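You operate a simulated robot arm through the tools that you are given. There is no shell and no other tool. Be economical: measure what you need, move in short steps, check, and stop when the job is done.

You run a simulated robot arm. Do the job below in one go: nothing can be reset, and whatever is moved stays where it is left.

TASK
Close the local carton and tape it with the blue strip.
Fine: lay the strip on the seam, slide the carton into the press, press, then slide it back out. Where these are worked on the way, their far stop is far enough and under half their travel is too little: grey slide.
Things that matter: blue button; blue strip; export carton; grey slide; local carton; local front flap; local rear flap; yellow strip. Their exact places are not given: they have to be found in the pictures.

The check looks at the end state, three seconds after you hand in, the way a careful person would. Anything else that was tipped, shoved, dropped, spilled or broken makes it a failure.

THE ROBOT
A 6-joint arm with a two-finger gripper on a trunk, on a base that drives. Base frame: it is fixed to the floor where the robot stands at the start and does not move with it; the origin is under the middle of the robot, x ahead of it, y to its left, z up. Lengths are in m, angles in rad, forces in N, time in s.
With the tool pointing down near the work surface it reaches from about 0.2 to 0.44 m from the robot's upright axis, wherever it stands. Its first joint turns from -2.897 to 2.897 rad. Places, roughly: blue button [0.6, -0.4, 0.9]; grey slide [0.6, -0.2, 0.8]; local front flap [0.5, -0.2, 0.9]; local rear flap [0.6, -0.2, 0.9]. Payload 1.57 kg.
The TCP is the grasp point between the finger pads, 0.021 m short of the fingertips. In the tool frame z runs along the fingers and y along their closing line. Largest opening 0.07 m; the body of the gripper starts 0.05 m behind the TCP.
Orientation is told as [roll, pitch, yaw] about the base's x, y, z axes, in that order, counted from this pose: with the fingers straight down and closing along the base's y, the tool's x points along the base's -x, its y along +y and its z along -z.

THE INTERFACE
- The arm moves only by the tool nudge_tool. Its argument "series" is a list of rows, each an object of numbers (a shift or turn left out is 0, a gripper value left out holds the last): "tx", "ty", "tz": the shift along the base's x, y, z in m; "wx", "wy", "wz": the turn, a rotation vector about the base's x, y, z in rad; "grip": the closure, from 0 (fully open) to 1 (shut). In form: [{"tx": .., "ty": .., "tz": .., "wx": .., "wy": .., "wz": .., "grip": ..}, ...]. A call has 1 to 10 rows; each row is the pose to reach, as a shift and turn from the pose commanded when the call began. Each row takes 0.2 s and may step no farther than 0.05 m and 0.15 rad from the row before; otherwise, or with a gripper value out of range, the whole call is refused. A pose out of reach is approached as far as the arm can. The call stops where the force on the tool passes 50 N (or 10 N more than at its start, if that is more) or the arm is blocked; 0.2 s more then pass. Each finger halts on what it meets, pressing with about 21 N; the grip force reading is that of the motor and also rises with nothing between the fingers. The clock runs only during rows and for 0.2 s after the last one: add rows that repeat a pose to give the fingers time. The reply holds the time, the measured pose of the TCP, the force on the tool along the base axes, the opening and the grip force, in the units named above and with some noise, with the torque about the TCP (base axes, N m) and any sound that the robot's microphone picked up.
- Cameras (640 x 400 px; columns grow to the right, rows downward): "scene" is now at [0.015, 0.109, 1.4956]; the picture's right is [-0.51, -0.86, 0.00], its down [-0.53, 0.32, -0.78] and it looks along [0.67, -0.40, -0.62] (base axes); focal length 296 px, centre (320, 200). "wrist" rides on the gripper at [0.079, 0.004, -0.081] in the tool frame; the picture's right is [-0.05, 1.00, 0.00], its down [-0.67, -0.03, -0.74] and it looks along [-0.74, -0.04, 0.67] (tool axes); focal length 256 px, centre (320, 200).
- grab_frame(camera): a new picture of that camera. It takes no simulated time.
- roll_base(legs): drives the robot by 1 to 6 legs, each [ahead, left, turn to the left] in m, m and rad, along the robot's own axes; the way and the turn of a leg run together, so that a leg with both is an arc; at most 1.5 m and 3.142 rad a leg. The arm and the cameras ride along, it lands a little off, and it stops where it bumps. It gives what a move gives.
- aim_head(pan, tilt): turns the head with the scene camera to pan (to the left, within 2.705 rad either way) and tilt (down, from -0.506 to 1.204), counted from straight ahead of the robot. It gives what a move gives.
- point_at(camera, pixels): there is no depth. For up to 12 entries [column, row, z] of the newest picture of that camera ("zoom" is the newest enlarged one), the place [x, y] in the base frame at which the ray of that pixel passes the height z, good to about 0.002 m. It takes no simulated time.
- zoom(camera, box): a new picture of the part [left, top, right, bottom] of that camera's present view, enlarged. It takes no simulated time.
- finish_job(): hands the job in; it is judged then, once.

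Go step by step. Measure first, check grasps and placings, and put right what went wrong. The budget is 80 turns and 68 pictures, counting those below and the enlarged ones. Unless the task says otherwise, let go and move clear before handing in, and close with one line.

The tools are called by a JSON object that holds its "name" and its "arguments". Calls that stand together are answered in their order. nudge_tool: Moves the arm, as the interface text tells. Its arguments: {"type":"object","properties":{"series":{"type":"array","items":{"type":"object","properties":{"tx":{"type":"number"},"ty":{"type":"number"},"tz":{"type":"number"},"wx":{"type":"number"},"wy":{"type":"number"},"wz":{"type":"number"},"grip":{"type":"number"}}}}},"required":["series"]} The other tools are called the same way: roll_base (legs) drives the base; aim_head (pan, tilt) turns the head that bears the scene camera; grab_frame (camera) takes a picture; point_at (camera, pixels) gives the place at which the rays of pixels pass given heights; zoom (camera, box) takes an enlarged picture of a part of a camera's view; finish_job () hands the job in.

At the start:

```text
t: 0.0
position: [0.3994, -0.0542, 1.2757]
orientation: [0.0, 0.0, 0.0]
wrist_force: [-0.2, 0.1, -0.7]
ft_torque: [-0.02, 0.01, -0.01]
grip_width: 0.0701
grasp_force: 0.0
robot x, y, heading: [0.0, -0.0011, -0.002]
head pan, tilt: [-0.539, 0.668]
```

scene: 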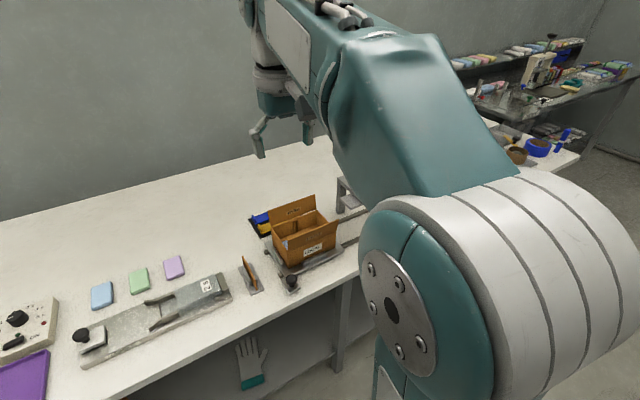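
wrist: 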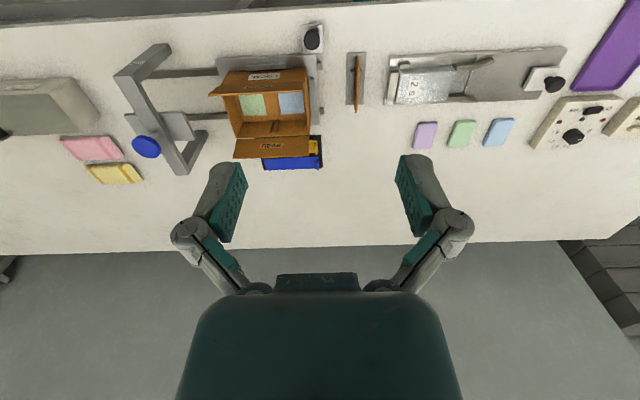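

The wrist picture (upside down: right is +y, down is +x) shows the open carton near (265,105), the press frame with a blue button near (146,147), and blue and yellow strips under the carton's rear side near (290,160). I'll enlarge both views.

{"name": "zoom", "arguments": {"camera": "wrist", "box": [60, 10, 380, 210]}}

{"name": "zoom", "arguments": {"camera": "scene", "box": [210, 160, 390, 300]}}

```text
2.00 times, centred on (220, 110) of wrist
```

zoom: 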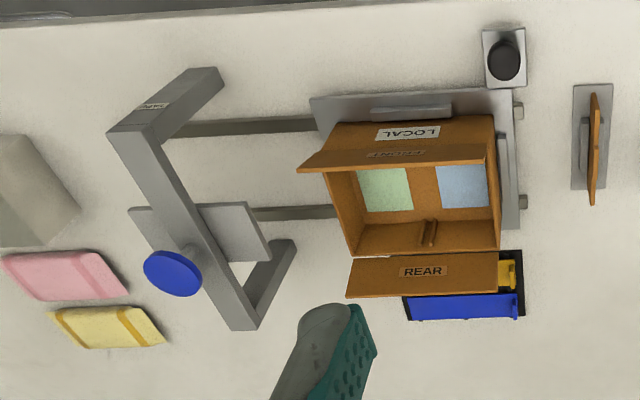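

```text
2.86 times, centred on (300, 230) of scene
```

zoom: 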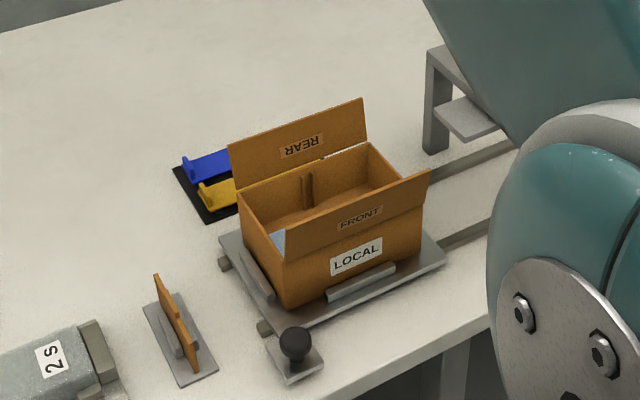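

The carton sits open on a tray on rails running along y into the press. Next I'll get rough coordinates from the wrist view.

{"name": "point_at", "arguments": {"camera": "wrist", "pixels": [[312, 38, 0.8], [146, 147, 0.9], [262, 165, 0.78], [320, 165, 0.78], [310, 152, 0.78], [320, 10, 0.77], [302, 70, 0.9], [225, 82, 0.9], [310, 135, 0.9], [235, 138, 0.9], [320, 100, 0.79], [170, 75, 0.78]]}}

{"name": "aim_head", "arguments": {"pan": -0.2, "tilt": 0.8}}

{"name": "grab_frame", "arguments": {"camera": "scene"}}

```text
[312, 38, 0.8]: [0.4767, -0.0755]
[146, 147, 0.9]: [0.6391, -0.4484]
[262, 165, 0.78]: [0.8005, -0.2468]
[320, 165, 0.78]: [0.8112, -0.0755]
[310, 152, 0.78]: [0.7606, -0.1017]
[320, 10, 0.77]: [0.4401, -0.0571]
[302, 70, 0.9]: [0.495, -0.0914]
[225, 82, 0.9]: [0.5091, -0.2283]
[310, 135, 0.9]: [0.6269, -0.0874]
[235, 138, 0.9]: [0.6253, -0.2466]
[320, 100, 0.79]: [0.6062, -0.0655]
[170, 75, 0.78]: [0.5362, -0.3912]
```

```text
t: 0.8
position: [0.399, -0.0537, 1.2769]
orientation: [-0.001, 0.0, 0.0]
wrist_force: [0.1, -0.1, 1.1]
ft_torque: [0.01, 0.01, 0.01]
grip_width: 0.07
grasp_force: 0.1
robot x, y, heading: [-0.001, 0.0007, 0.001]
head pan, tilt: [-0.201, 0.799]
```

```text
63 pictures are left
```

scene: 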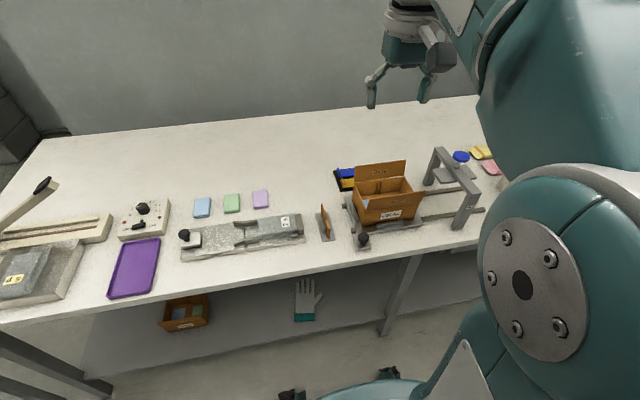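

The scene now shows the carton at (385,200), the strips at (345,178) and the press at (455,185). I'll enlarge that part to triangulate the table height.

{"name": "zoom", "arguments": {"camera": "scene", "box": [300, 120, 500, 260]}}

{"name": "zoom", "arguments": {"camera": "wrist", "box": [200, 10, 380, 190]}}

```text
2.86 times, centred on (400, 190) of scene
```

zoom: 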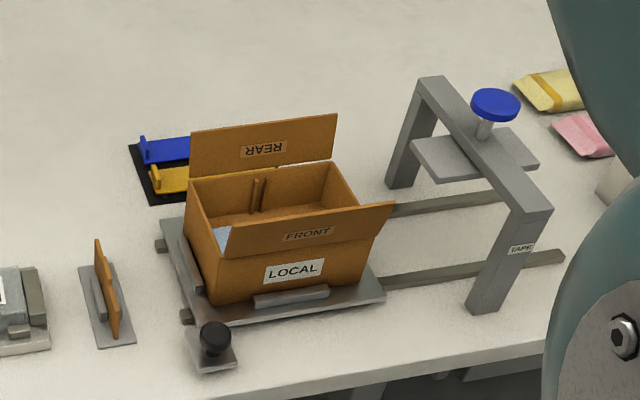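

```text
2.22 times, centred on (290, 100) of wrist
```

zoom: 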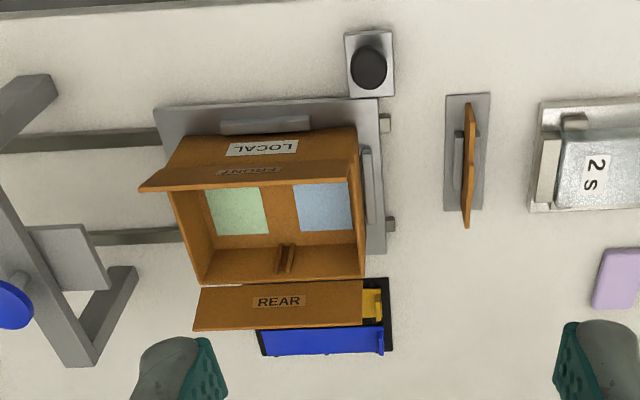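

Triangulating table-level corners (strip tray corners, stand corner) from both cameras.

{"name": "point_at", "arguments": {"camera": "scene", "pixels": [[341.2, 190.7, 0.75], [341.2, 190.7, 0.8], [341.2, 190.7, 0.85], [333.5, 171.5, 0.75], [333.5, 171.5, 0.8], [333.5, 171.5, 0.85], [356.3, 250.2, 0.8]]}}

{"name": "point_at", "arguments": {"camera": "wrist", "pixels": [[320.6, 135.1, 0.75], [320.6, 135.1, 0.8], [320.6, 135.1, 0.85], [322.4, 167.5, 0.75], [322.4, 167.5, 0.8], [322.4, 167.5, 0.85]]}}

```text
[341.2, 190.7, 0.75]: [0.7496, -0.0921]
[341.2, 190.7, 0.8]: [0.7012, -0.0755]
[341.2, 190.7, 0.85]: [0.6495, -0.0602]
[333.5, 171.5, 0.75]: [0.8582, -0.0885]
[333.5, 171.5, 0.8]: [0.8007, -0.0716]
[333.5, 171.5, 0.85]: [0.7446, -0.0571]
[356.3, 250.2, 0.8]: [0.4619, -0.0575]
```

```text
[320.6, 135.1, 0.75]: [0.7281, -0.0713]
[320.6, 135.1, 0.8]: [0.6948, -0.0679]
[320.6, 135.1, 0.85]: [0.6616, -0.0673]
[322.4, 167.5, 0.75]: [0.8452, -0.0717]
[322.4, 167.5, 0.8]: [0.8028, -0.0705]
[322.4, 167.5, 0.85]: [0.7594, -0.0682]
```

Table top is at z≈0.80; strip tray spans x 0.70–0.80, so I need to drive closer. I'll check the robot's front clearance by looking down.

{"name": "aim_head", "arguments": {"pan": 0.0, "tilt": 1.2}}

{"name": "grab_frame", "arguments": {"camera": "scene"}}

```text
t: 1.7
position: [0.3997, -0.0542, 1.2767]
orientation: [0.001, -0.001, 0.0]
wrist_force: [1.0, 0.0, 0.1]
ft_torque: [-0.01, 0.0, 0.04]
grip_width: 0.0701
grasp_force: 0.1
robot x, y, heading: [0.0013, -0.0018, 0.002]
head pan, tilt: [0.0, 1.201]
```

```text
60 pictures are left
```

scene: 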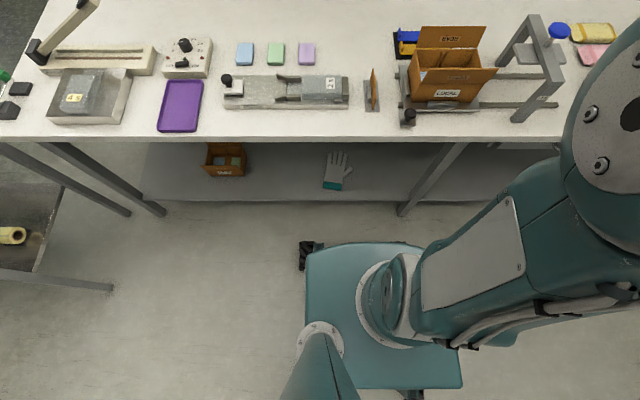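

{"name": "point_at", "arguments": {"camera": "scene", "pixels": [[370, 141, 0.8], [370, 243, 0.2], [370, 243, 0.4], [370, 243, 0.6], [385, 300, 0.2], [385, 300, 0.4], [385, 300, 0.6], [370, 202, 0.1], [370, 202, 0.3], [370, 202, 0.5], [400, 212, 0.0], [400, 385, 0.4]]}}

```text
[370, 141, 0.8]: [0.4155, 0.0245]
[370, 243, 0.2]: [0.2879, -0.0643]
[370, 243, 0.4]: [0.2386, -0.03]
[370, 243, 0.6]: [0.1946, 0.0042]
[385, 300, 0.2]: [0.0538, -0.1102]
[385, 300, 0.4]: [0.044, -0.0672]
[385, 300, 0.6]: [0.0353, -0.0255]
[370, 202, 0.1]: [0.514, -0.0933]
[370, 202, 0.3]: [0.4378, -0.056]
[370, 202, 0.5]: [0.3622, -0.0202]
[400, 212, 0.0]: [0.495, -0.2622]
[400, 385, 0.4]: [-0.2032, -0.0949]
```

The platform front is about x 0.22 and table edge 0.416. I'll drive 0.12 ahead and 0.15 right, then look again to triangulate the shelf.

{"name": "roll_base", "arguments": {"legs": [[0, -0.15, 0], [0.12, 0, 0]]}}

{"name": "grab_frame", "arguments": {"camera": "scene"}}

{"name": "grab_frame", "arguments": {"camera": "wrist"}}

```text
t: 3.9
position: [0.5168, -0.2094, 1.276]
orientation: [0.001, 0.001, 0.0]
wrist_force: [-0.7, -0.2, -0.4]
ft_torque: [0.04, 0.0, 0.03]
grip_width: 0.0699
grasp_force: 0.0
robot x, y, heading: [0.1166, -0.1529, 0.002]
head pan, tilt: [0.0, 1.201]
```

```text
59 pictures are left
```

scene: 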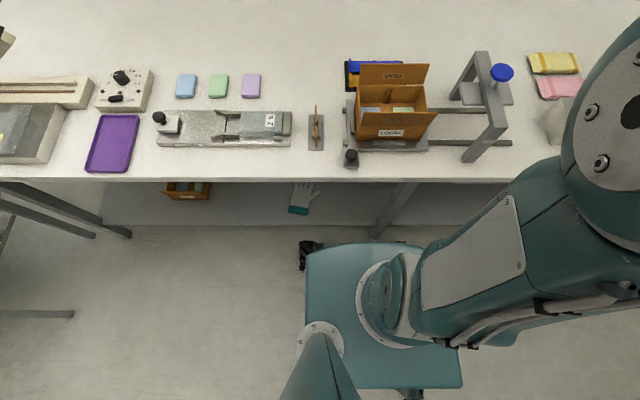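

```text
58 pictures are left
```

wrist: 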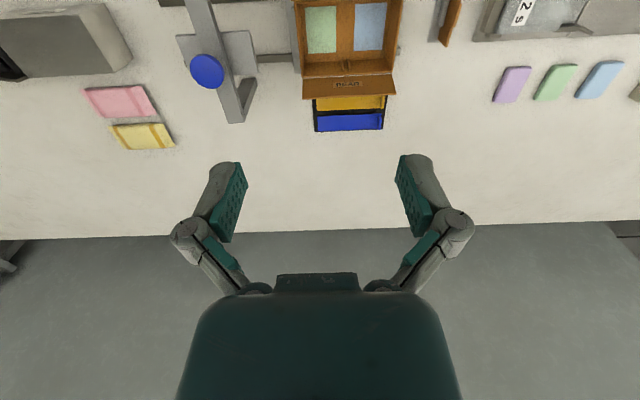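

{"name": "point_at", "arguments": {"camera": "scene", "pixels": [[250, 226, 0.1], [250, 226, 0.2], [250, 226, 0.3], [250, 226, 0.4], [375, 237, 0.0], [130, 237, 0.0], [370, 243, 0.4]]}}

{"name": "point_at", "arguments": {"camera": "wrist", "pixels": [[316, 122, 0.81], [384, 122, 0.81], [206, 71, 0.9], [206, 71, 0.93]]}}

{"name": "zoom", "arguments": {"camera": "wrist", "box": [280, 0, 420, 140]}}

```text
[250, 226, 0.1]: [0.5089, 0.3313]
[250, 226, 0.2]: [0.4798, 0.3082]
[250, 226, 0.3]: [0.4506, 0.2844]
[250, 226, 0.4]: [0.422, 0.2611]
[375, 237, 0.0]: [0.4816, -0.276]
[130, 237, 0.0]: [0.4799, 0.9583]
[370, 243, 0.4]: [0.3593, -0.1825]
```

```text
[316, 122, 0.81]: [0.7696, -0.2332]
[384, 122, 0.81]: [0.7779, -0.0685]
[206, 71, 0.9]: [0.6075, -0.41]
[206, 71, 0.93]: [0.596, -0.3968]
```

```text
2.86 times, centred on (350, 70) of wrist
```

zoom: 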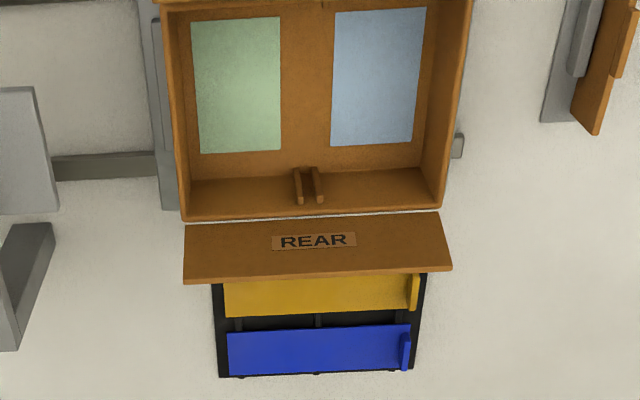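

Shelf/legs front is at x≈0.48, z≈0.16, so the base can creep a bit further. I'll advance 0.07.

{"name": "roll_base", "arguments": {"legs": [[0.07, 0, 0]]}}

{"name": "grab_frame", "arguments": {"camera": "scene"}}

```text
t: 4.9
position: [0.5875, -0.2103, 1.2767]
orientation: [0.001, 0.0, 0.002]
wrist_force: [-0.7, -0.7, -0.9]
ft_torque: [0.03, -0.01, -0.03]
grip_width: 0.0701
grasp_force: 0.1
robot x, y, heading: [0.1912, -0.153, -0.005]
head pan, tilt: [0.0, 1.201]
```

```text
56 pictures are left
```

scene: 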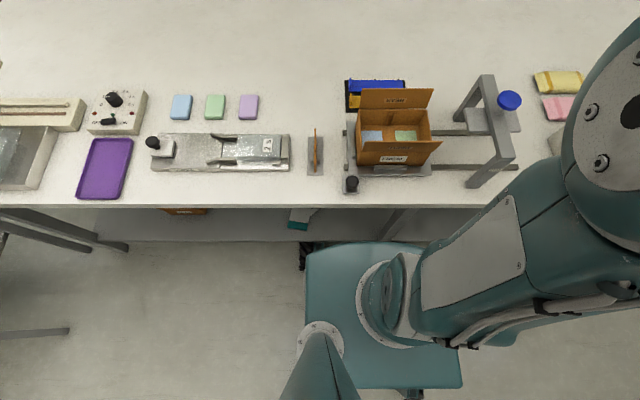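

Still clear. Advance a little further (0.04).

{"name": "roll_base", "arguments": {"legs": [[0.04, 0, 0.003]]}}

{"name": "zoom", "arguments": {"camera": "scene", "box": [320, 60, 540, 220]}}

```text
t: 6.0
position: [0.6093, -0.2117, 1.2769]
orientation: [0.001, 0.0, 0.001]
wrist_force: [0.4, -0.1, -0.3]
ft_torque: [0.01, -0.01, -0.03]
grip_width: 0.0702
grasp_force: 0.0
robot x, y, heading: [0.2089, -0.1527, 0.004]
head pan, tilt: [0.0, 1.201]
stopped in leg 1: the robot was blocked; the commanded pose is now the measured one
```

```text
2.50 times, centred on (430, 140) of scene
```

zoom: 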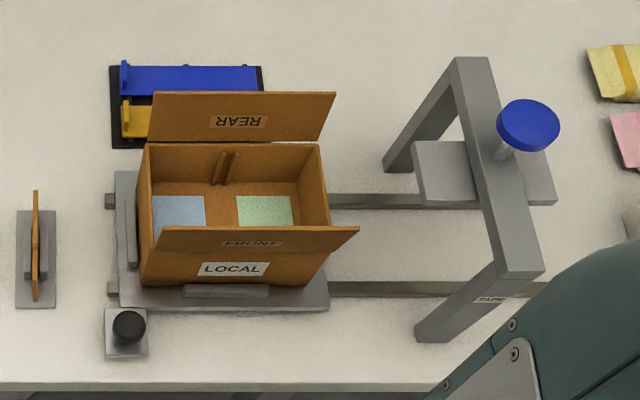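

Base is blocked at x=0.209, good enough. Now a wrist view to triangulate carton and flap geometry.

{"name": "nudge_tool", "arguments": {"series": [{"tx": -0.04}, {"tx": -0.08}, {"tx": -0.12}, {"tx": -0.12}]}}

{"name": "zoom", "arguments": {"camera": "wrist", "box": [220, 0, 440, 140]}}

```text
t: 7.0
position: [0.4887, -0.2114, 1.2782]
orientation: [0.002, -0.001, 0.002]
wrist_force: [0.4, 0.3, 0.1]
ft_torque: [0.01, -0.04, -0.01]
grip_width: 0.0703
grasp_force: 0.1
robot x, y, heading: [0.2122, -0.1549, 0.005]
head pan, tilt: [0.0, 1.201]
```

```text
2.86 times, centred on (330, 70) of wrist
```

zoom: 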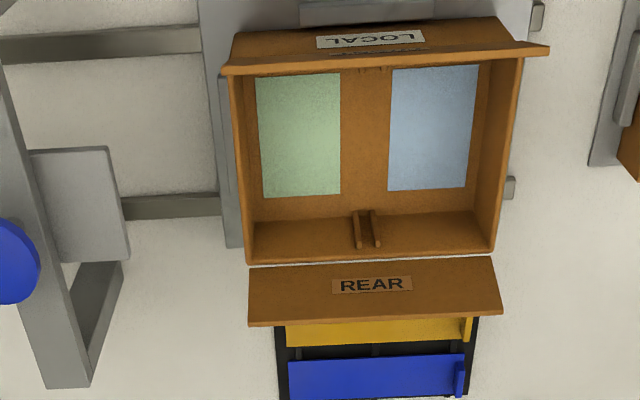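

{"name": "point_at", "arguments": {"camera": "zoom", "pixels": [[222, 70, 0.9], [222, 70, 0.98], [548, 48, 0.9], [548, 48, 0.98], [248, 325, 0.9], [248, 325, 0.98], [502, 313, 0.9], [502, 313, 0.98], [247, 264, 0.88], [247, 264, 0.93], [495, 250, 0.88], [495, 250, 0.93]]}}

{"name": "zoom", "arguments": {"camera": "scene", "box": [320, 60, 540, 200]}}

```text
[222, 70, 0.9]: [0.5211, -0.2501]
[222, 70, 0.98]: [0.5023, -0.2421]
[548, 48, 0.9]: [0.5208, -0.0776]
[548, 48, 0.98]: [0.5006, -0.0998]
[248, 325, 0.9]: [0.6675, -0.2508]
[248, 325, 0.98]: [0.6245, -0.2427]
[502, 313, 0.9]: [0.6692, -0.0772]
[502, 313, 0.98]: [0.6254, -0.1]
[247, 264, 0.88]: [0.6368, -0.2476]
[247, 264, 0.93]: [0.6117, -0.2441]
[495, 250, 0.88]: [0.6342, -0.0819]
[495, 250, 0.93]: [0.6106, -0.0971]
```

```text
2.86 times, centred on (430, 130) of scene
```

zoom: 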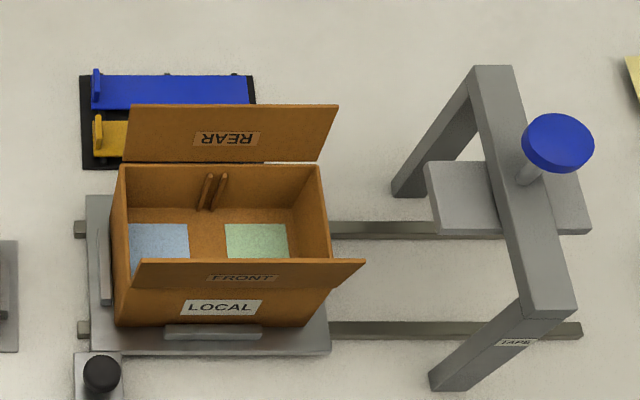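

{"name": "point_at", "arguments": {"camera": "zoom", "pixels": [[137, 259, 0.9], [137, 259, 0.98], [366, 262, 0.9], [366, 262, 0.98], [131, 104, 0.9], [131, 104, 0.98], [338, 106, 0.9], [338, 106, 0.98], [123, 163, 0.88], [123, 163, 0.93], [320, 165, 0.88], [320, 165, 0.93]]}}

{"name": "point_at", "arguments": {"camera": "zoom", "pixels": [[98, 72, 0.83], [560, 140, 0.93], [560, 140, 0.97], [101, 370, 0.83], [101, 370, 0.86], [96, 100, 0.81], [478, 66, 0.95], [540, 320, 0.95], [590, 205, 0.9], [240, 95, 0.81], [330, 350, 0.82]]}}

{"name": "grab_frame", "arguments": {"camera": "wrist"}}

```text
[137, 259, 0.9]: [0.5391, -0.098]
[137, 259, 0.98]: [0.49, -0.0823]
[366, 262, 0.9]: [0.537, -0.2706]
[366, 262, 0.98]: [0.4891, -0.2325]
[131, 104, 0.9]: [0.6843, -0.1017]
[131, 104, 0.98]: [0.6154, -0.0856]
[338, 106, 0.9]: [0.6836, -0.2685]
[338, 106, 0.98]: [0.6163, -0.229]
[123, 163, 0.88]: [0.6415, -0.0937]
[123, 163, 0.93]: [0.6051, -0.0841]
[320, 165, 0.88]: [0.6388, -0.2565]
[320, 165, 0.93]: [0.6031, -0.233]
```

```text
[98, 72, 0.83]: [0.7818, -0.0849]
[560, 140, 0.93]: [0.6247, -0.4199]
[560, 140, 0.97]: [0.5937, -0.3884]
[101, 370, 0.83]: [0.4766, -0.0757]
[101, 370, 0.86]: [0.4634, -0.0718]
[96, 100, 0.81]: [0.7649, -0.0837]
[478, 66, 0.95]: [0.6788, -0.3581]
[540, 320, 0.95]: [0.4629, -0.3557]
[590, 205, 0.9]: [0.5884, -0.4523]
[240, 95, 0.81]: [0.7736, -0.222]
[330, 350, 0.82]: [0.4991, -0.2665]
```

```text
52 pictures are left
```

wrist: 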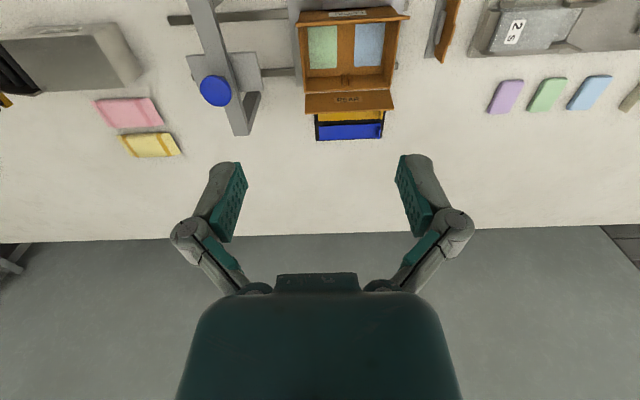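

Triangulated: carton top z≈0.90, y −0.245…−0.091, hinges x≈0.527 and 0.626, flap tops z≈0.947, seam x≈0.576. First the rear flap: go behind it with closed, outward-tilted fingers.

{"name": "nudge_tool", "arguments": {"series": [{"tx": 0.04, "ty": 0.01, "wy": -0.05, "grip": 1}, {"tx": 0.08, "ty": 0.02, "wy": -0.12}, {"tx": 0.12, "ty": 0.03, "tz": -0.02, "wy": -0.2}, {"tx": 0.155, "ty": 0.04, "tz": -0.05, "wy": -0.3}, {"tx": 0.18, "ty": 0.043, "tz": -0.085, "wy": -0.4}, {"tx": 0.2, "ty": 0.043, "tz": -0.125, "wy": -0.45}, {"tx": 0.205, "ty": 0.043, "tz": -0.17, "wy": -0.45}, {"tx": 0.205, "ty": 0.043, "tz": -0.21, "wy": -0.45}, {"tx": 0.205, "ty": 0.043, "tz": -0.23, "wy": -0.45}]}}

{"name": "grab_frame", "arguments": {"camera": "scene"}}

```text
t: 9.0
position: [0.6948, -0.1665, 1.0464]
orientation: [0.002, -0.45, 0.003]
wrist_force: [0.7, -1.1, 0.7]
ft_torque: [-0.02, 0.01, 0.03]
grip_width: 0.0
grasp_force: 21.0
robot x, y, heading: [0.2114, -0.1534, 0.003]
head pan, tilt: [0.0, 1.201]
```

```text
51 pictures are left
```

scene: 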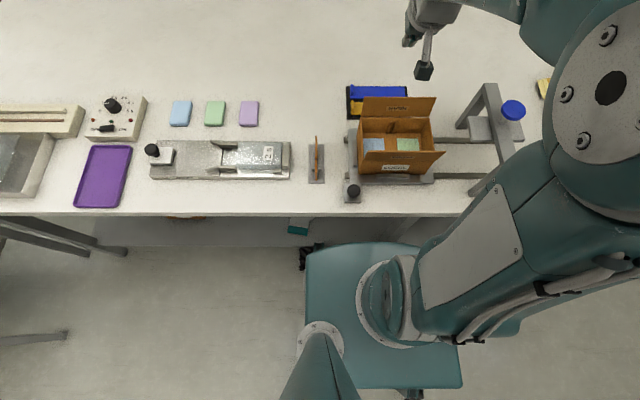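

Reach is fine. Lower behind the flap to tip z≈0.926, then sweep toward −x and down.

{"name": "nudge_tool", "arguments": {"series": [{"tz": -0.04}, {"tz": -0.08}, {"tz": -0.1}, {"tx": -0.02, "tz": -0.1}, {"tx": -0.04, "tz": -0.1}, {"tx": -0.06, "tz": -0.1}, {"tx": -0.075, "tz": -0.1}, {"tx": -0.09, "tz": -0.1}, {"tx": -0.095, "tz": -0.108}, {"tx": -0.1, "tz": -0.115}]}}

{"name": "zoom", "arguments": {"camera": "scene", "box": [330, 60, 550, 200]}}

```text
t: 11.2
position: [0.5937, -0.1675, 0.9327]
orientation: [0.0, -0.452, -0.001]
wrist_force: [-1.4, -0.2, -0.6]
ft_torque: [0.03, 0.01, 0.01]
grip_width: 0.0062
grasp_force: 21.2
robot x, y, heading: [0.2109, -0.1491, 0.004]
head pan, tilt: [0.0, 1.201]
```

```text
2.86 times, centred on (440, 130) of scene
```

zoom: 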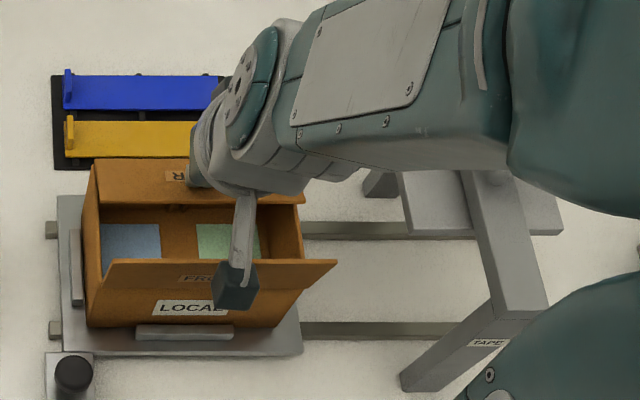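

The rear flap has folded in partway with tiny force. Push further down.

{"name": "nudge_tool", "arguments": {"series": [{"tx": -0.003, "tz": -0.008}, {"tx": -0.006, "tz": -0.014}, {"tx": -0.008, "tz": -0.02}, {"tx": -0.008, "tz": -0.02}]}}

{"name": "zoom", "arguments": {"camera": "scene", "box": [330, 60, 550, 200]}}

```text
t: 12.0
position: [0.5891, -0.1688, 0.9188]
orientation: [0.001, -0.469, 0.0]
wrist_force: [-15.6, 1.1, 31.8]
ft_torque: [0.04, 0.24, 0.04]
grip_width: 0.0061
grasp_force: 21.5
robot x, y, heading: [0.2104, -0.1565, 0.001]
head pan, tilt: [0.0, 1.201]
stopped in row 4: the force on the tool passed its limit at 58 N (the readings are from after the stop); the commanded pose is now the measured one
```

```text
2.86 times, centred on (440, 130) of scene
```

zoom: 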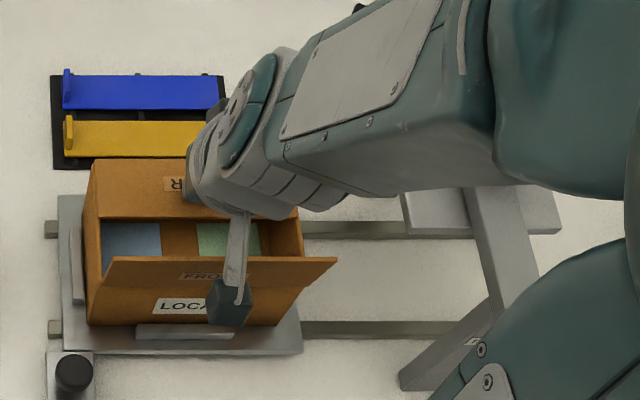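

Rear flap now lies flat (contact force). Lift off and see whether it stays.

{"name": "nudge_tool", "arguments": {"series": [{"tz": 0.02}, {"tz": 0.06}, {"tz": 0.1}, {"tx": -0.04, "tz": 0.13}, {"tx": -0.08, "tz": 0.14, "wy": 0.1}, {"tx": -0.12, "tz": 0.14, "wy": 0.2}]}}

{"name": "zoom", "arguments": {"camera": "scene", "box": [330, 60, 550, 200]}}

```text
t: 13.4
position: [0.4697, -0.1681, 1.0575]
orientation: [0.0, -0.264, 0.0]
wrist_force: [0.8, 0.4, 0.1]
ft_torque: [-0.02, -0.04, 0.0]
grip_width: 0.0001
grasp_force: 21.0
robot x, y, heading: [0.2122, -0.1554, 0.0]
head pan, tilt: [0.0, 1.201]
```

```text
2.86 times, centred on (440, 130) of scene
```

zoom: 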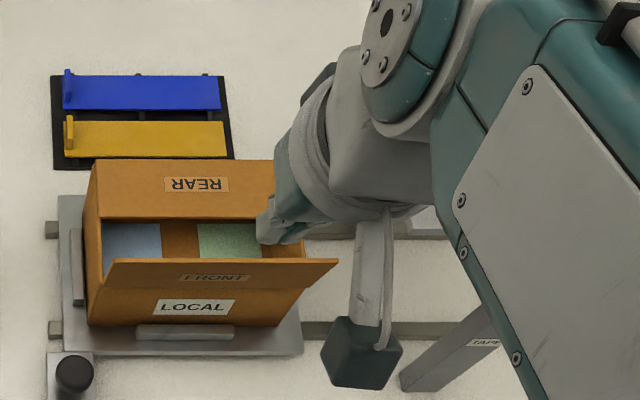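

The rear flap stays shut. Now the front flap: lower in front of it and sweep +x, then down.

{"name": "nudge_tool", "arguments": {"series": [{"tx": -0.005, "tz": -0.03, "wy": 0.1}, {"tx": -0.008, "tz": -0.06, "wy": 0.2}, {"tx": -0.008, "tz": -0.09, "wy": 0.264}, {"tx": -0.008, "tz": -0.114, "wy": 0.264}, {"tx": 0.03, "tz": -0.114, "wy": 0.264}, {"tx": 0.05, "tz": -0.114, "wy": 0.264}, {"tx": 0.065, "tz": -0.114, "wy": 0.264}, {"tx": 0.078, "tz": -0.114, "wy": 0.264}, {"tx": 0.086, "tz": -0.122, "wy": 0.264}, {"tx": 0.09, "tz": -0.128, "wy": 0.264}]}}

{"name": "zoom", "arguments": {"camera": "scene", "box": [330, 60, 550, 200]}}

```text
t: 15.6
position: [0.5594, -0.1683, 0.9293]
orientation: [0.0, 0.0, -0.001]
wrist_force: [0.1, -0.5, 0.9]
ft_torque: [0.02, 0.0, 0.02]
grip_width: 0.0
grasp_force: 21.0
out of reach, approached as far as the arm can: row 3, 4
robot x, y, heading: [0.2082, -0.1513, 0.003]
head pan, tilt: [0.0, 1.201]
```

```text
2.86 times, centred on (440, 130) of scene
```

zoom: 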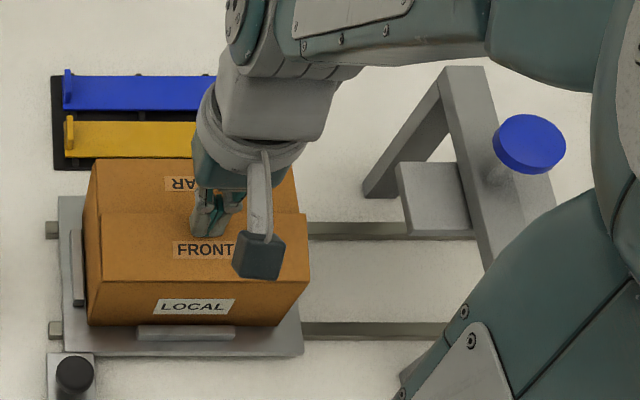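

Both flaps look nearly flat; press the front one down gently, then lift and view.

{"name": "nudge_tool", "arguments": {"series": [{"tz": -0.004}, {"tz": -0.008}, {"tz": -0.01}]}}

{"name": "nudge_tool", "arguments": {"series": [{"tz": 0.03}, {"tz": 0.07}, {"tz": 0.11}, {"tz": 0.15}, {"tx": -0.04, "tz": 0.19}, {"tx": -0.08, "tz": 0.22}, {"tx": -0.08, "tz": 0.22, "grip": 0.3}]}}

{"name": "zoom", "arguments": {"camera": "wrist", "box": [210, 0, 450, 150]}}

```text
t: 16.4
position: [0.5606, -0.1686, 0.9188]
orientation: [0.001, 0.0, 0.001]
wrist_force: [0.6, -0.5, 0.7]
ft_torque: [-0.02, 0.02, -0.02]
grip_width: 0.006
grasp_force: 21.3
robot x, y, heading: [0.2106, -0.1497, 0.004]
head pan, tilt: [0.0, 1.201]
```

```text
refused: row 5 steps farther than a row can; nothing moved
```

```text
2.67 times, centred on (330, 75) of wrist
```

zoom: 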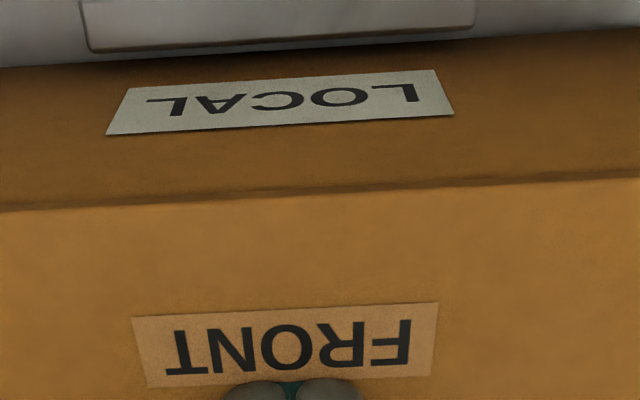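

No force yet; press a little lower, then lift.

{"name": "nudge_tool", "arguments": {"series": [{"tz": -0.003}, {"tz": -0.006}, {"tz": -0.009}]}}

{"name": "nudge_tool", "arguments": {"series": [{"tz": 0.03}, {"tz": 0.07}, {"tz": 0.11}, {"tz": 0.15}, {"tx": -0.03, "tz": 0.18}, {"tx": -0.06, "tz": 0.21}, {"tx": -0.08, "tz": 0.24}, {"tx": -0.08, "tz": 0.26}]}}

{"name": "zoom", "arguments": {"camera": "wrist", "box": [190, 0, 450, 162]}}

{"name": "zoom", "arguments": {"camera": "scene", "box": [330, 60, 550, 200]}}

```text
t: 17.0
position: [0.5597, -0.1682, 0.9164]
orientation: [0.001, -0.008, 0.0]
wrist_force: [-10.8, -0.9, 32.0]
ft_torque: [-0.03, 0.39, 0.04]
grip_width: 0.0063
grasp_force: 21.0
robot x, y, heading: [0.2144, -0.1505, 0.003]
head pan, tilt: [0.0, 1.201]
stopped in row 2: the force on the tool passed its limit at 57 N (the readings are from after the stop); the commanded pose is now the measured one
```

```text
t: 18.8
position: [0.4803, -0.169, 1.1768]
orientation: [-0.001, -0.003, 0.0]
wrist_force: [0.6, -0.2, 0.5]
ft_torque: [0.03, 0.0, -0.01]
grip_width: 0.0003
grasp_force: 21.4
robot x, y, heading: [0.2106, -0.1539, 0.001]
head pan, tilt: [0.0, 1.201]
```

```text
2.46 times, centred on (320, 81) of wrist
```

zoom: 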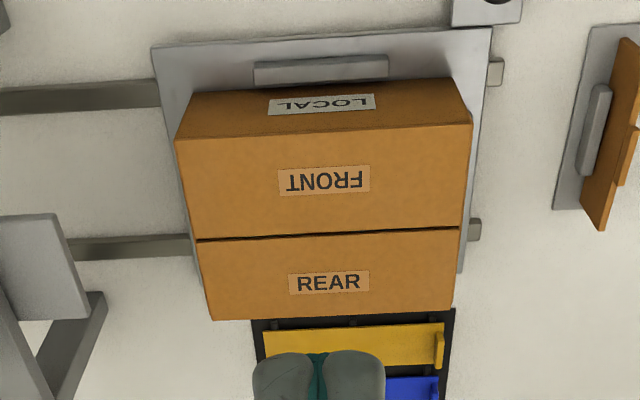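

```text
2.86 times, centred on (440, 130) of scene
```

zoom: 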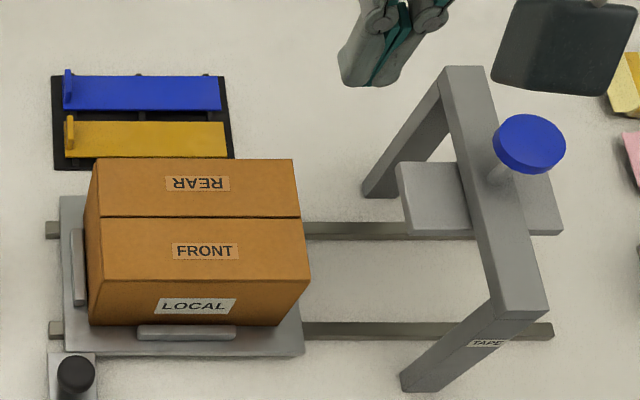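

Carton is closed; seam at scene-zoom (100,217)–(301,217). Get seam and strip coordinates.

{"name": "point_at", "arguments": {"camera": "zoom", "pixels": [[101, 217, 0.896], [300, 217, 0.896], [68, 70, 0.83], [73, 70, 0.83], [66, 109, 0.81], [221, 109, 0.81], [219, 77, 0.81], [75, 78, 0.81], [66, 73, 0.82], [64, 106, 0.82], [73, 72, 0.82]]}}

{"name": "zoom", "arguments": {"camera": "scene", "box": [335, 75, 425, 125]}}

```text
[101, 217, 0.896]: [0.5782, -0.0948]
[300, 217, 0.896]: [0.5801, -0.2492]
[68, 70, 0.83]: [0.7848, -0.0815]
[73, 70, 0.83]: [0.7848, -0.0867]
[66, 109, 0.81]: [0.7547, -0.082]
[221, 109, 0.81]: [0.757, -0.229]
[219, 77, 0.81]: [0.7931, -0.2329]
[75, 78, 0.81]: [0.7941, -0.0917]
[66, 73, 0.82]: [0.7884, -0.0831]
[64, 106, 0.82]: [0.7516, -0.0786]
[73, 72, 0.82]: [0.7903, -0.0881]
```

```text
7.11 times, centred on (380, 100) of scene
```

zoom: 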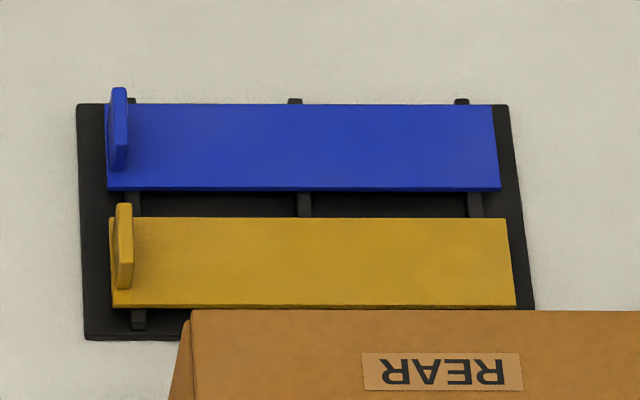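

The tab is a thin plate facing y at about (0.775, −0.085). I'll hover above it with the tool tilted 0.5 outward and check reach.

{"name": "nudge_tool", "arguments": {"series": [{"tx": 0.04, "ty": 0.01, "wy": -0.1, "grip": 0.3}, {"tx": 0.08, "ty": 0.02, "wy": -0.2}, {"tx": 0.12, "ty": 0.035, "wy": -0.3}, {"tx": 0.16, "ty": 0.05, "wy": -0.4}, {"tx": 0.2, "ty": 0.065, "tz": -0.02, "wy": -0.5}, {"tx": 0.23, "ty": 0.08, "tz": -0.05, "wy": -0.5}, {"tx": 0.26, "ty": 0.084, "tz": -0.085, "wy": -0.5}, {"tx": 0.275, "ty": 0.084, "tz": -0.12, "wy": -0.5}, {"tx": 0.28, "ty": 0.084, "tz": -0.16, "wy": -0.5}, {"tx": 0.28, "ty": 0.084, "tz": -0.2, "wy": -0.5}]}}

{"name": "grab_frame", "arguments": {"camera": "wrist"}}

{"name": "zoom", "arguments": {"camera": "scene", "box": [330, 20, 520, 140]}}

```text
t: 21.0
position: [0.7625, -0.0839, 0.9754]
orientation: [0.001, -0.504, 0.003]
wrist_force: [-0.4, 0.2, -0.3]
ft_torque: [0.01, 0.01, -0.02]
grip_width: 0.049
grasp_force: 0.1
robot x, y, heading: [0.2105, -0.1553, 0.005]
head pan, tilt: [0.0, 1.201]
```

```text
42 pictures are left
```

wrist: 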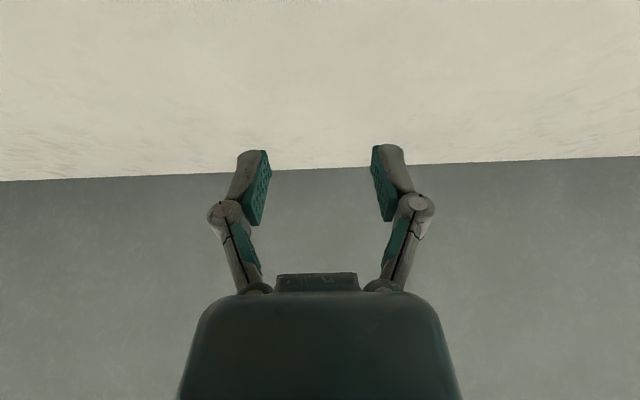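

```text
3.33 times, centred on (425, 80) of scene
```

zoom: 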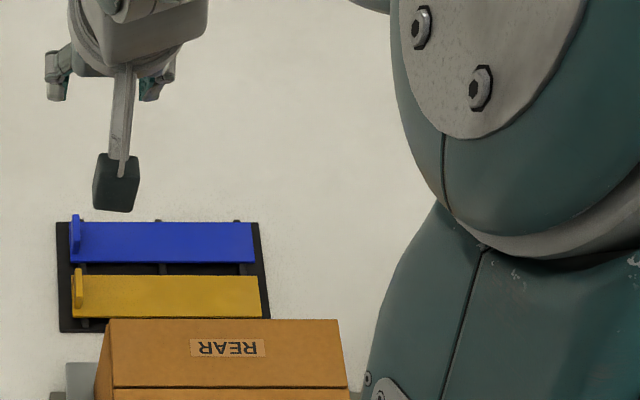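

Reach is OK. Lower to z≈0.875 first and check alignment with the tab in the scene view.

{"name": "nudge_tool", "arguments": {"series": [{"tx": 0.004, "tz": -0.04}, {"tx": 0.008, "tz": -0.08}, {"tx": 0.008, "tz": -0.1}]}}

{"name": "zoom", "arguments": {"camera": "scene", "box": [335, 60, 455, 140]}}

```text
t: 21.8
position: [0.7691, -0.0837, 0.8765]
orientation: [0.0, -0.506, -0.001]
wrist_force: [-0.1, 0.2, -0.2]
ft_torque: [0.02, 0.04, -0.01]
grip_width: 0.049
grasp_force: 0.1
robot x, y, heading: [0.2123, -0.1546, -0.002]
head pan, tilt: [0.0, 1.201]
```

```text
5.00 times, centred on (395, 100) of scene
```

zoom: 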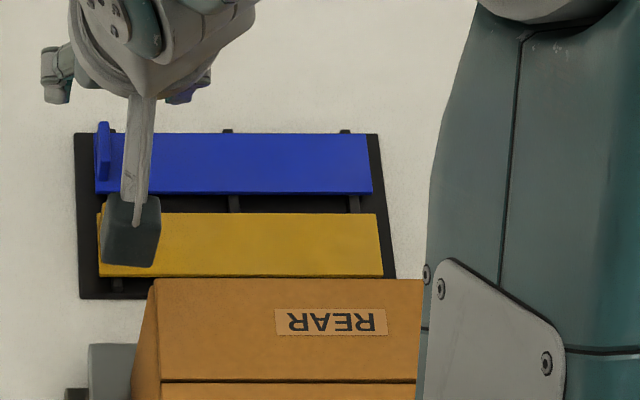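

{"name": "point_at", "arguments": {"camera": "zoom", "pixels": [[128, 266, 0.88], [128, 266, 0.9], [130, 205, 0.92], [285, 279, 0.896], [103, 150, 0.83], [58, 100, 0.86], [185, 100, 0.86], [158, 279, 0.896]]}}

```text
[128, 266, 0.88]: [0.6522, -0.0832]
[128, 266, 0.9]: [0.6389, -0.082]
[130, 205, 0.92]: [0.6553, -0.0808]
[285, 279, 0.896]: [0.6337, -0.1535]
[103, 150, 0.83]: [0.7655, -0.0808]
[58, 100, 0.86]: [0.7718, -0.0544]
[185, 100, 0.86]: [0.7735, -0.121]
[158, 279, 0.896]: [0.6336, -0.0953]
```

Camera cube clears the carton by only ~1 cm; I'll reduce the tilt to 0.3 and lower to z≈0.842.

{"name": "nudge_tool", "arguments": {"series": [{"wy": 0.1, "tx": -0.001}, {"wy": 0.2, "tx": -0.001}, {"wy": 0.2, "tx": -0.001, "tz": -0.018}, {"wy": 0.2, "tx": -0.001, "tz": -0.034}, {"wy": 0.2, "tx": -0.001, "tz": -0.034}]}}

{"name": "zoom", "arguments": {"camera": "scene", "box": [335, 60, 455, 140]}}

```text
t: 23.0
position: [0.7685, -0.0849, 0.8426]
orientation: [0.001, -0.302, 0.001]
wrist_force: [0.3, -0.9, -0.3]
ft_torque: [0.01, 0.0, -0.02]
grip_width: 0.049
grasp_force: 0.0
robot x, y, heading: [0.2075, -0.1502, -0.0]
head pan, tilt: [0.0, 1.201]
```

```text
5.00 times, centred on (395, 100) of scene
```

zoom: 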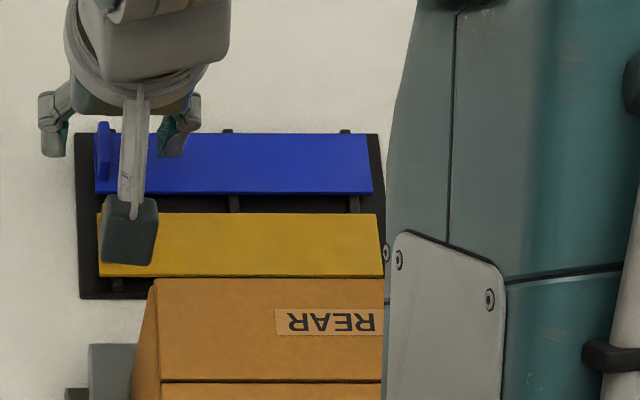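

Fingers straddle the tab. Close.

{"name": "nudge_tool", "arguments": {"series": [{"grip": 1}, {"grip": 1}, {"grip": 1}]}}

{"name": "zoom", "arguments": {"camera": "scene", "box": [335, 60, 455, 140]}}

```text
t: 23.8
position: [0.7692, -0.0849, 0.8421]
orientation: [0.0, -0.304, 0.0]
wrist_force: [-0.4, 0.6, -0.8]
ft_torque: [-0.03, 0.0, 0.05]
grip_width: 0.006
grasp_force: 21.1
robot x, y, heading: [0.2091, -0.1532, 0.003]
head pan, tilt: [0.0, 1.201]
```

```text
5.00 times, centred on (395, 100) of scene
```

zoom: 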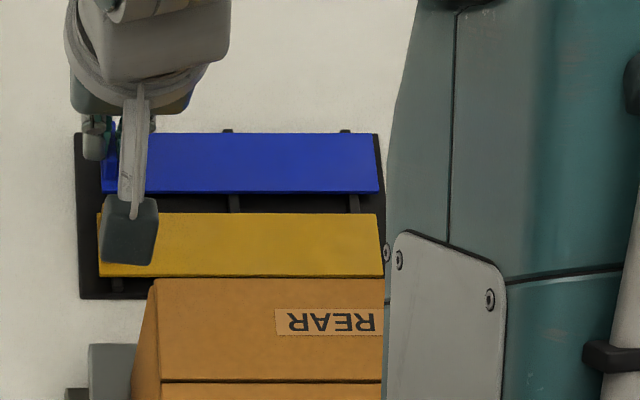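

Strip shifted slightly as the fingers closed at 6 mm opening: held. Record strip extents, then lift.

{"name": "point_at", "arguments": {"camera": "zoom", "pixels": [[102, 192, 0.815], [380, 192, 0.815], [372, 134, 0.815]]}}

{"name": "nudge_tool", "arguments": {"series": [{"tz": 0.02}, {"tz": 0.05}, {"tz": 0.09}, {"tz": 0.13}, {"tz": 0.17}, {"tz": 0.17}]}}

{"name": "grab_frame", "arguments": {"camera": "scene"}}

```text
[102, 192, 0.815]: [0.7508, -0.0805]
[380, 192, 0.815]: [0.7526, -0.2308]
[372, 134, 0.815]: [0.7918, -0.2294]
```

```text
t: 25.2
position: [0.7674, -0.0855, 1.0128]
orientation: [0.0, -0.303, -0.001]
wrist_force: [0.3, 0.6, 1.2]
ft_torque: [0.01, 0.02, 0.01]
grip_width: 0.006
grasp_force: 20.8
robot x, y, heading: [0.2087, -0.1554, 0.004]
head pan, tilt: [0.0, 1.201]
```

```text
37 pictures are left
```

scene: 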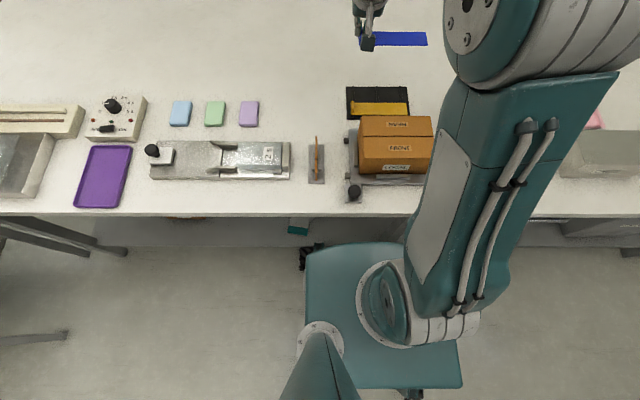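

The blue strip is held level. Carry it above the seam (TCP target x≈0.576, y≈−0.099), lowering to z≈0.945.

{"name": "nudge_tool", "arguments": {"series": [{"tx": -0.045, "ty": -0.003}, {"tx": -0.09, "ty": -0.007}, {"tx": -0.135, "ty": -0.01}, {"tx": -0.17, "ty": -0.013}, {"tx": -0.191, "ty": -0.014}, {"tx": -0.191, "ty": -0.014, "tz": -0.03}, {"tx": -0.191, "ty": -0.014, "tz": -0.055}, {"tx": -0.191, "ty": -0.014, "tz": -0.068}, {"tx": -0.191, "ty": -0.014, "tz": -0.068}]}}

{"name": "zoom", "arguments": {"camera": "scene", "box": [335, 90, 455, 190]}}

{"name": "zoom", "arguments": {"camera": "wrist", "box": [80, 40, 400, 240]}}

```text
t: 27.2
position: [0.5773, -0.0991, 0.9436]
orientation: [0.001, -0.303, 0.001]
wrist_force: [-0.2, 0.6, 0.4]
ft_torque: [-0.01, 0.01, 0.01]
grip_width: 0.006
grasp_force: 21.1
robot x, y, heading: [0.2122, -0.155, 0.002]
head pan, tilt: [0.0, 1.201]
```

```text
4.00 times, centred on (395, 140) of scene
```

zoom: 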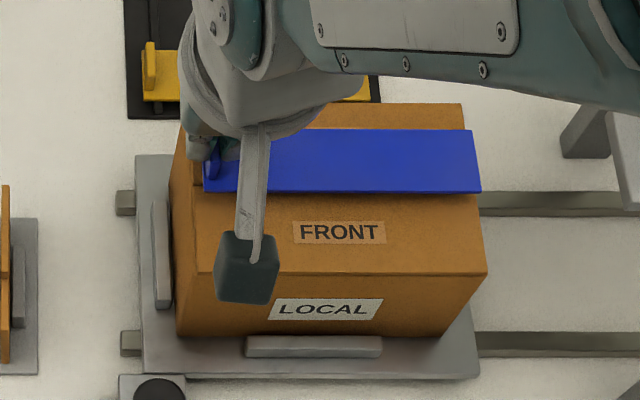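

```text
2.00 times, centred on (240, 140) of wrist
```

zoom: 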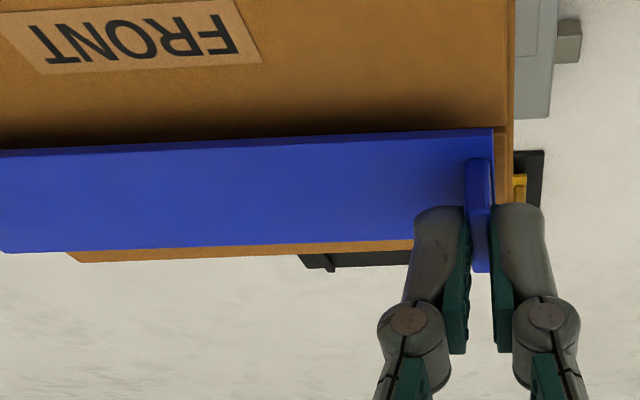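

{"name": "point_at", "arguments": {"camera": "scene", "pixels": [[366, 137.75, 0.9165], [435.25, 138, 0.9165], [432.5, 122.5, 0.9165], [436.75, 158, 0.896], [430.5, 115.75, 0.896], [369, 157.8, 0.896]]}}

```text
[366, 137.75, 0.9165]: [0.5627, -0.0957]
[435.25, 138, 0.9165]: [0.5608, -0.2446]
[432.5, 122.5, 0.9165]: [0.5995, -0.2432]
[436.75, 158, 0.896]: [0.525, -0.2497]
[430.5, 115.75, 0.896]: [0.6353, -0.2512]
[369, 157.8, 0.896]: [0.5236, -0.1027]
```

Strip is centred on the seam (x .581 vs .579; y −.170). Lower gently to contact.

{"name": "nudge_tool", "arguments": {"series": [{"tx": -0.0015, "tz": -0.008}, {"tx": -0.0015, "tz": -0.013}, {"tx": -0.0015, "tz": -0.016}, {"tx": -0.0015, "tz": -0.018}]}}

{"name": "zoom", "arguments": {"camera": "scene", "box": [335, 90, 455, 190]}}

```text
t: 28.2
position: [0.5766, -0.0999, 0.9279]
orientation: [0.002, -0.308, 0.002]
wrist_force: [2.5, 0.1, 20.2]
ft_torque: [0.02, -0.18, -0.05]
grip_width: 0.0059
grasp_force: 20.8
robot x, y, heading: [0.2094, -0.1506, 0.003]
head pan, tilt: [0.0, 1.201]
```

```text
4.00 times, centred on (395, 140) of scene
```

zoom: 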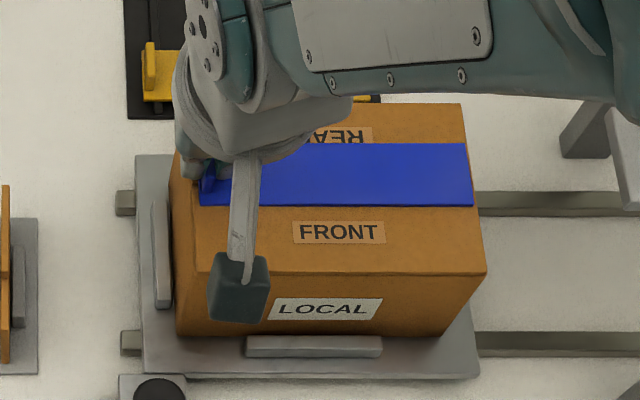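

Contact made (20 N). Ease off 2 mm, open, and lift away along the tool axis.

{"name": "nudge_tool", "arguments": {"series": [{"tz": 0.002}, {"tz": 0.002, "grip": 0.4}, {"tz": 0.002, "grip": 0.4}, {"tx": -0.006, "tz": 0.022}, {"tx": -0.014, "tz": 0.05}, {"tx": -0.02, "tz": 0.09}, {"tx": -0.02, "tz": 0.13}, {"tx": -0.06, "tz": 0.15}, {"tx": -0.09, "tz": 0.17}]}}

{"name": "zoom", "arguments": {"camera": "scene", "box": [335, 60, 555, 200]}}

{"name": "grab_frame", "arguments": {"camera": "wrist"}}

```text
t: 30.2
position: [0.4859, -0.1004, 1.0966]
orientation: [0.002, -0.304, 0.0]
wrist_force: [1.3, -0.3, -0.7]
ft_torque: [-0.03, 0.01, 0.0]
grip_width: 0.042
grasp_force: 0.0
robot x, y, heading: [0.2106, -0.1534, -0.0]
head pan, tilt: [0.0, 1.201]
```

```text
2.86 times, centred on (445, 130) of scene
```

zoom: 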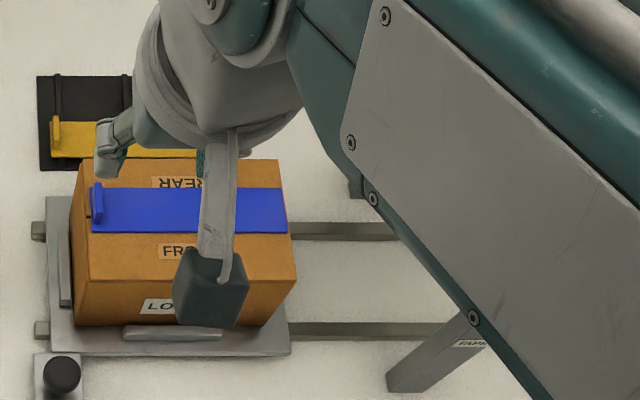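

```text
32 pictures are left
```

wrist: 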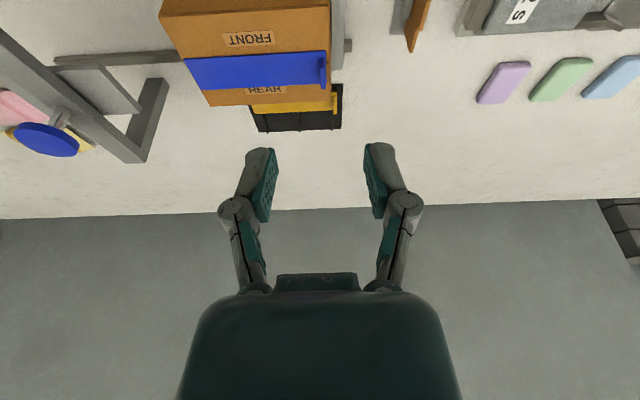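

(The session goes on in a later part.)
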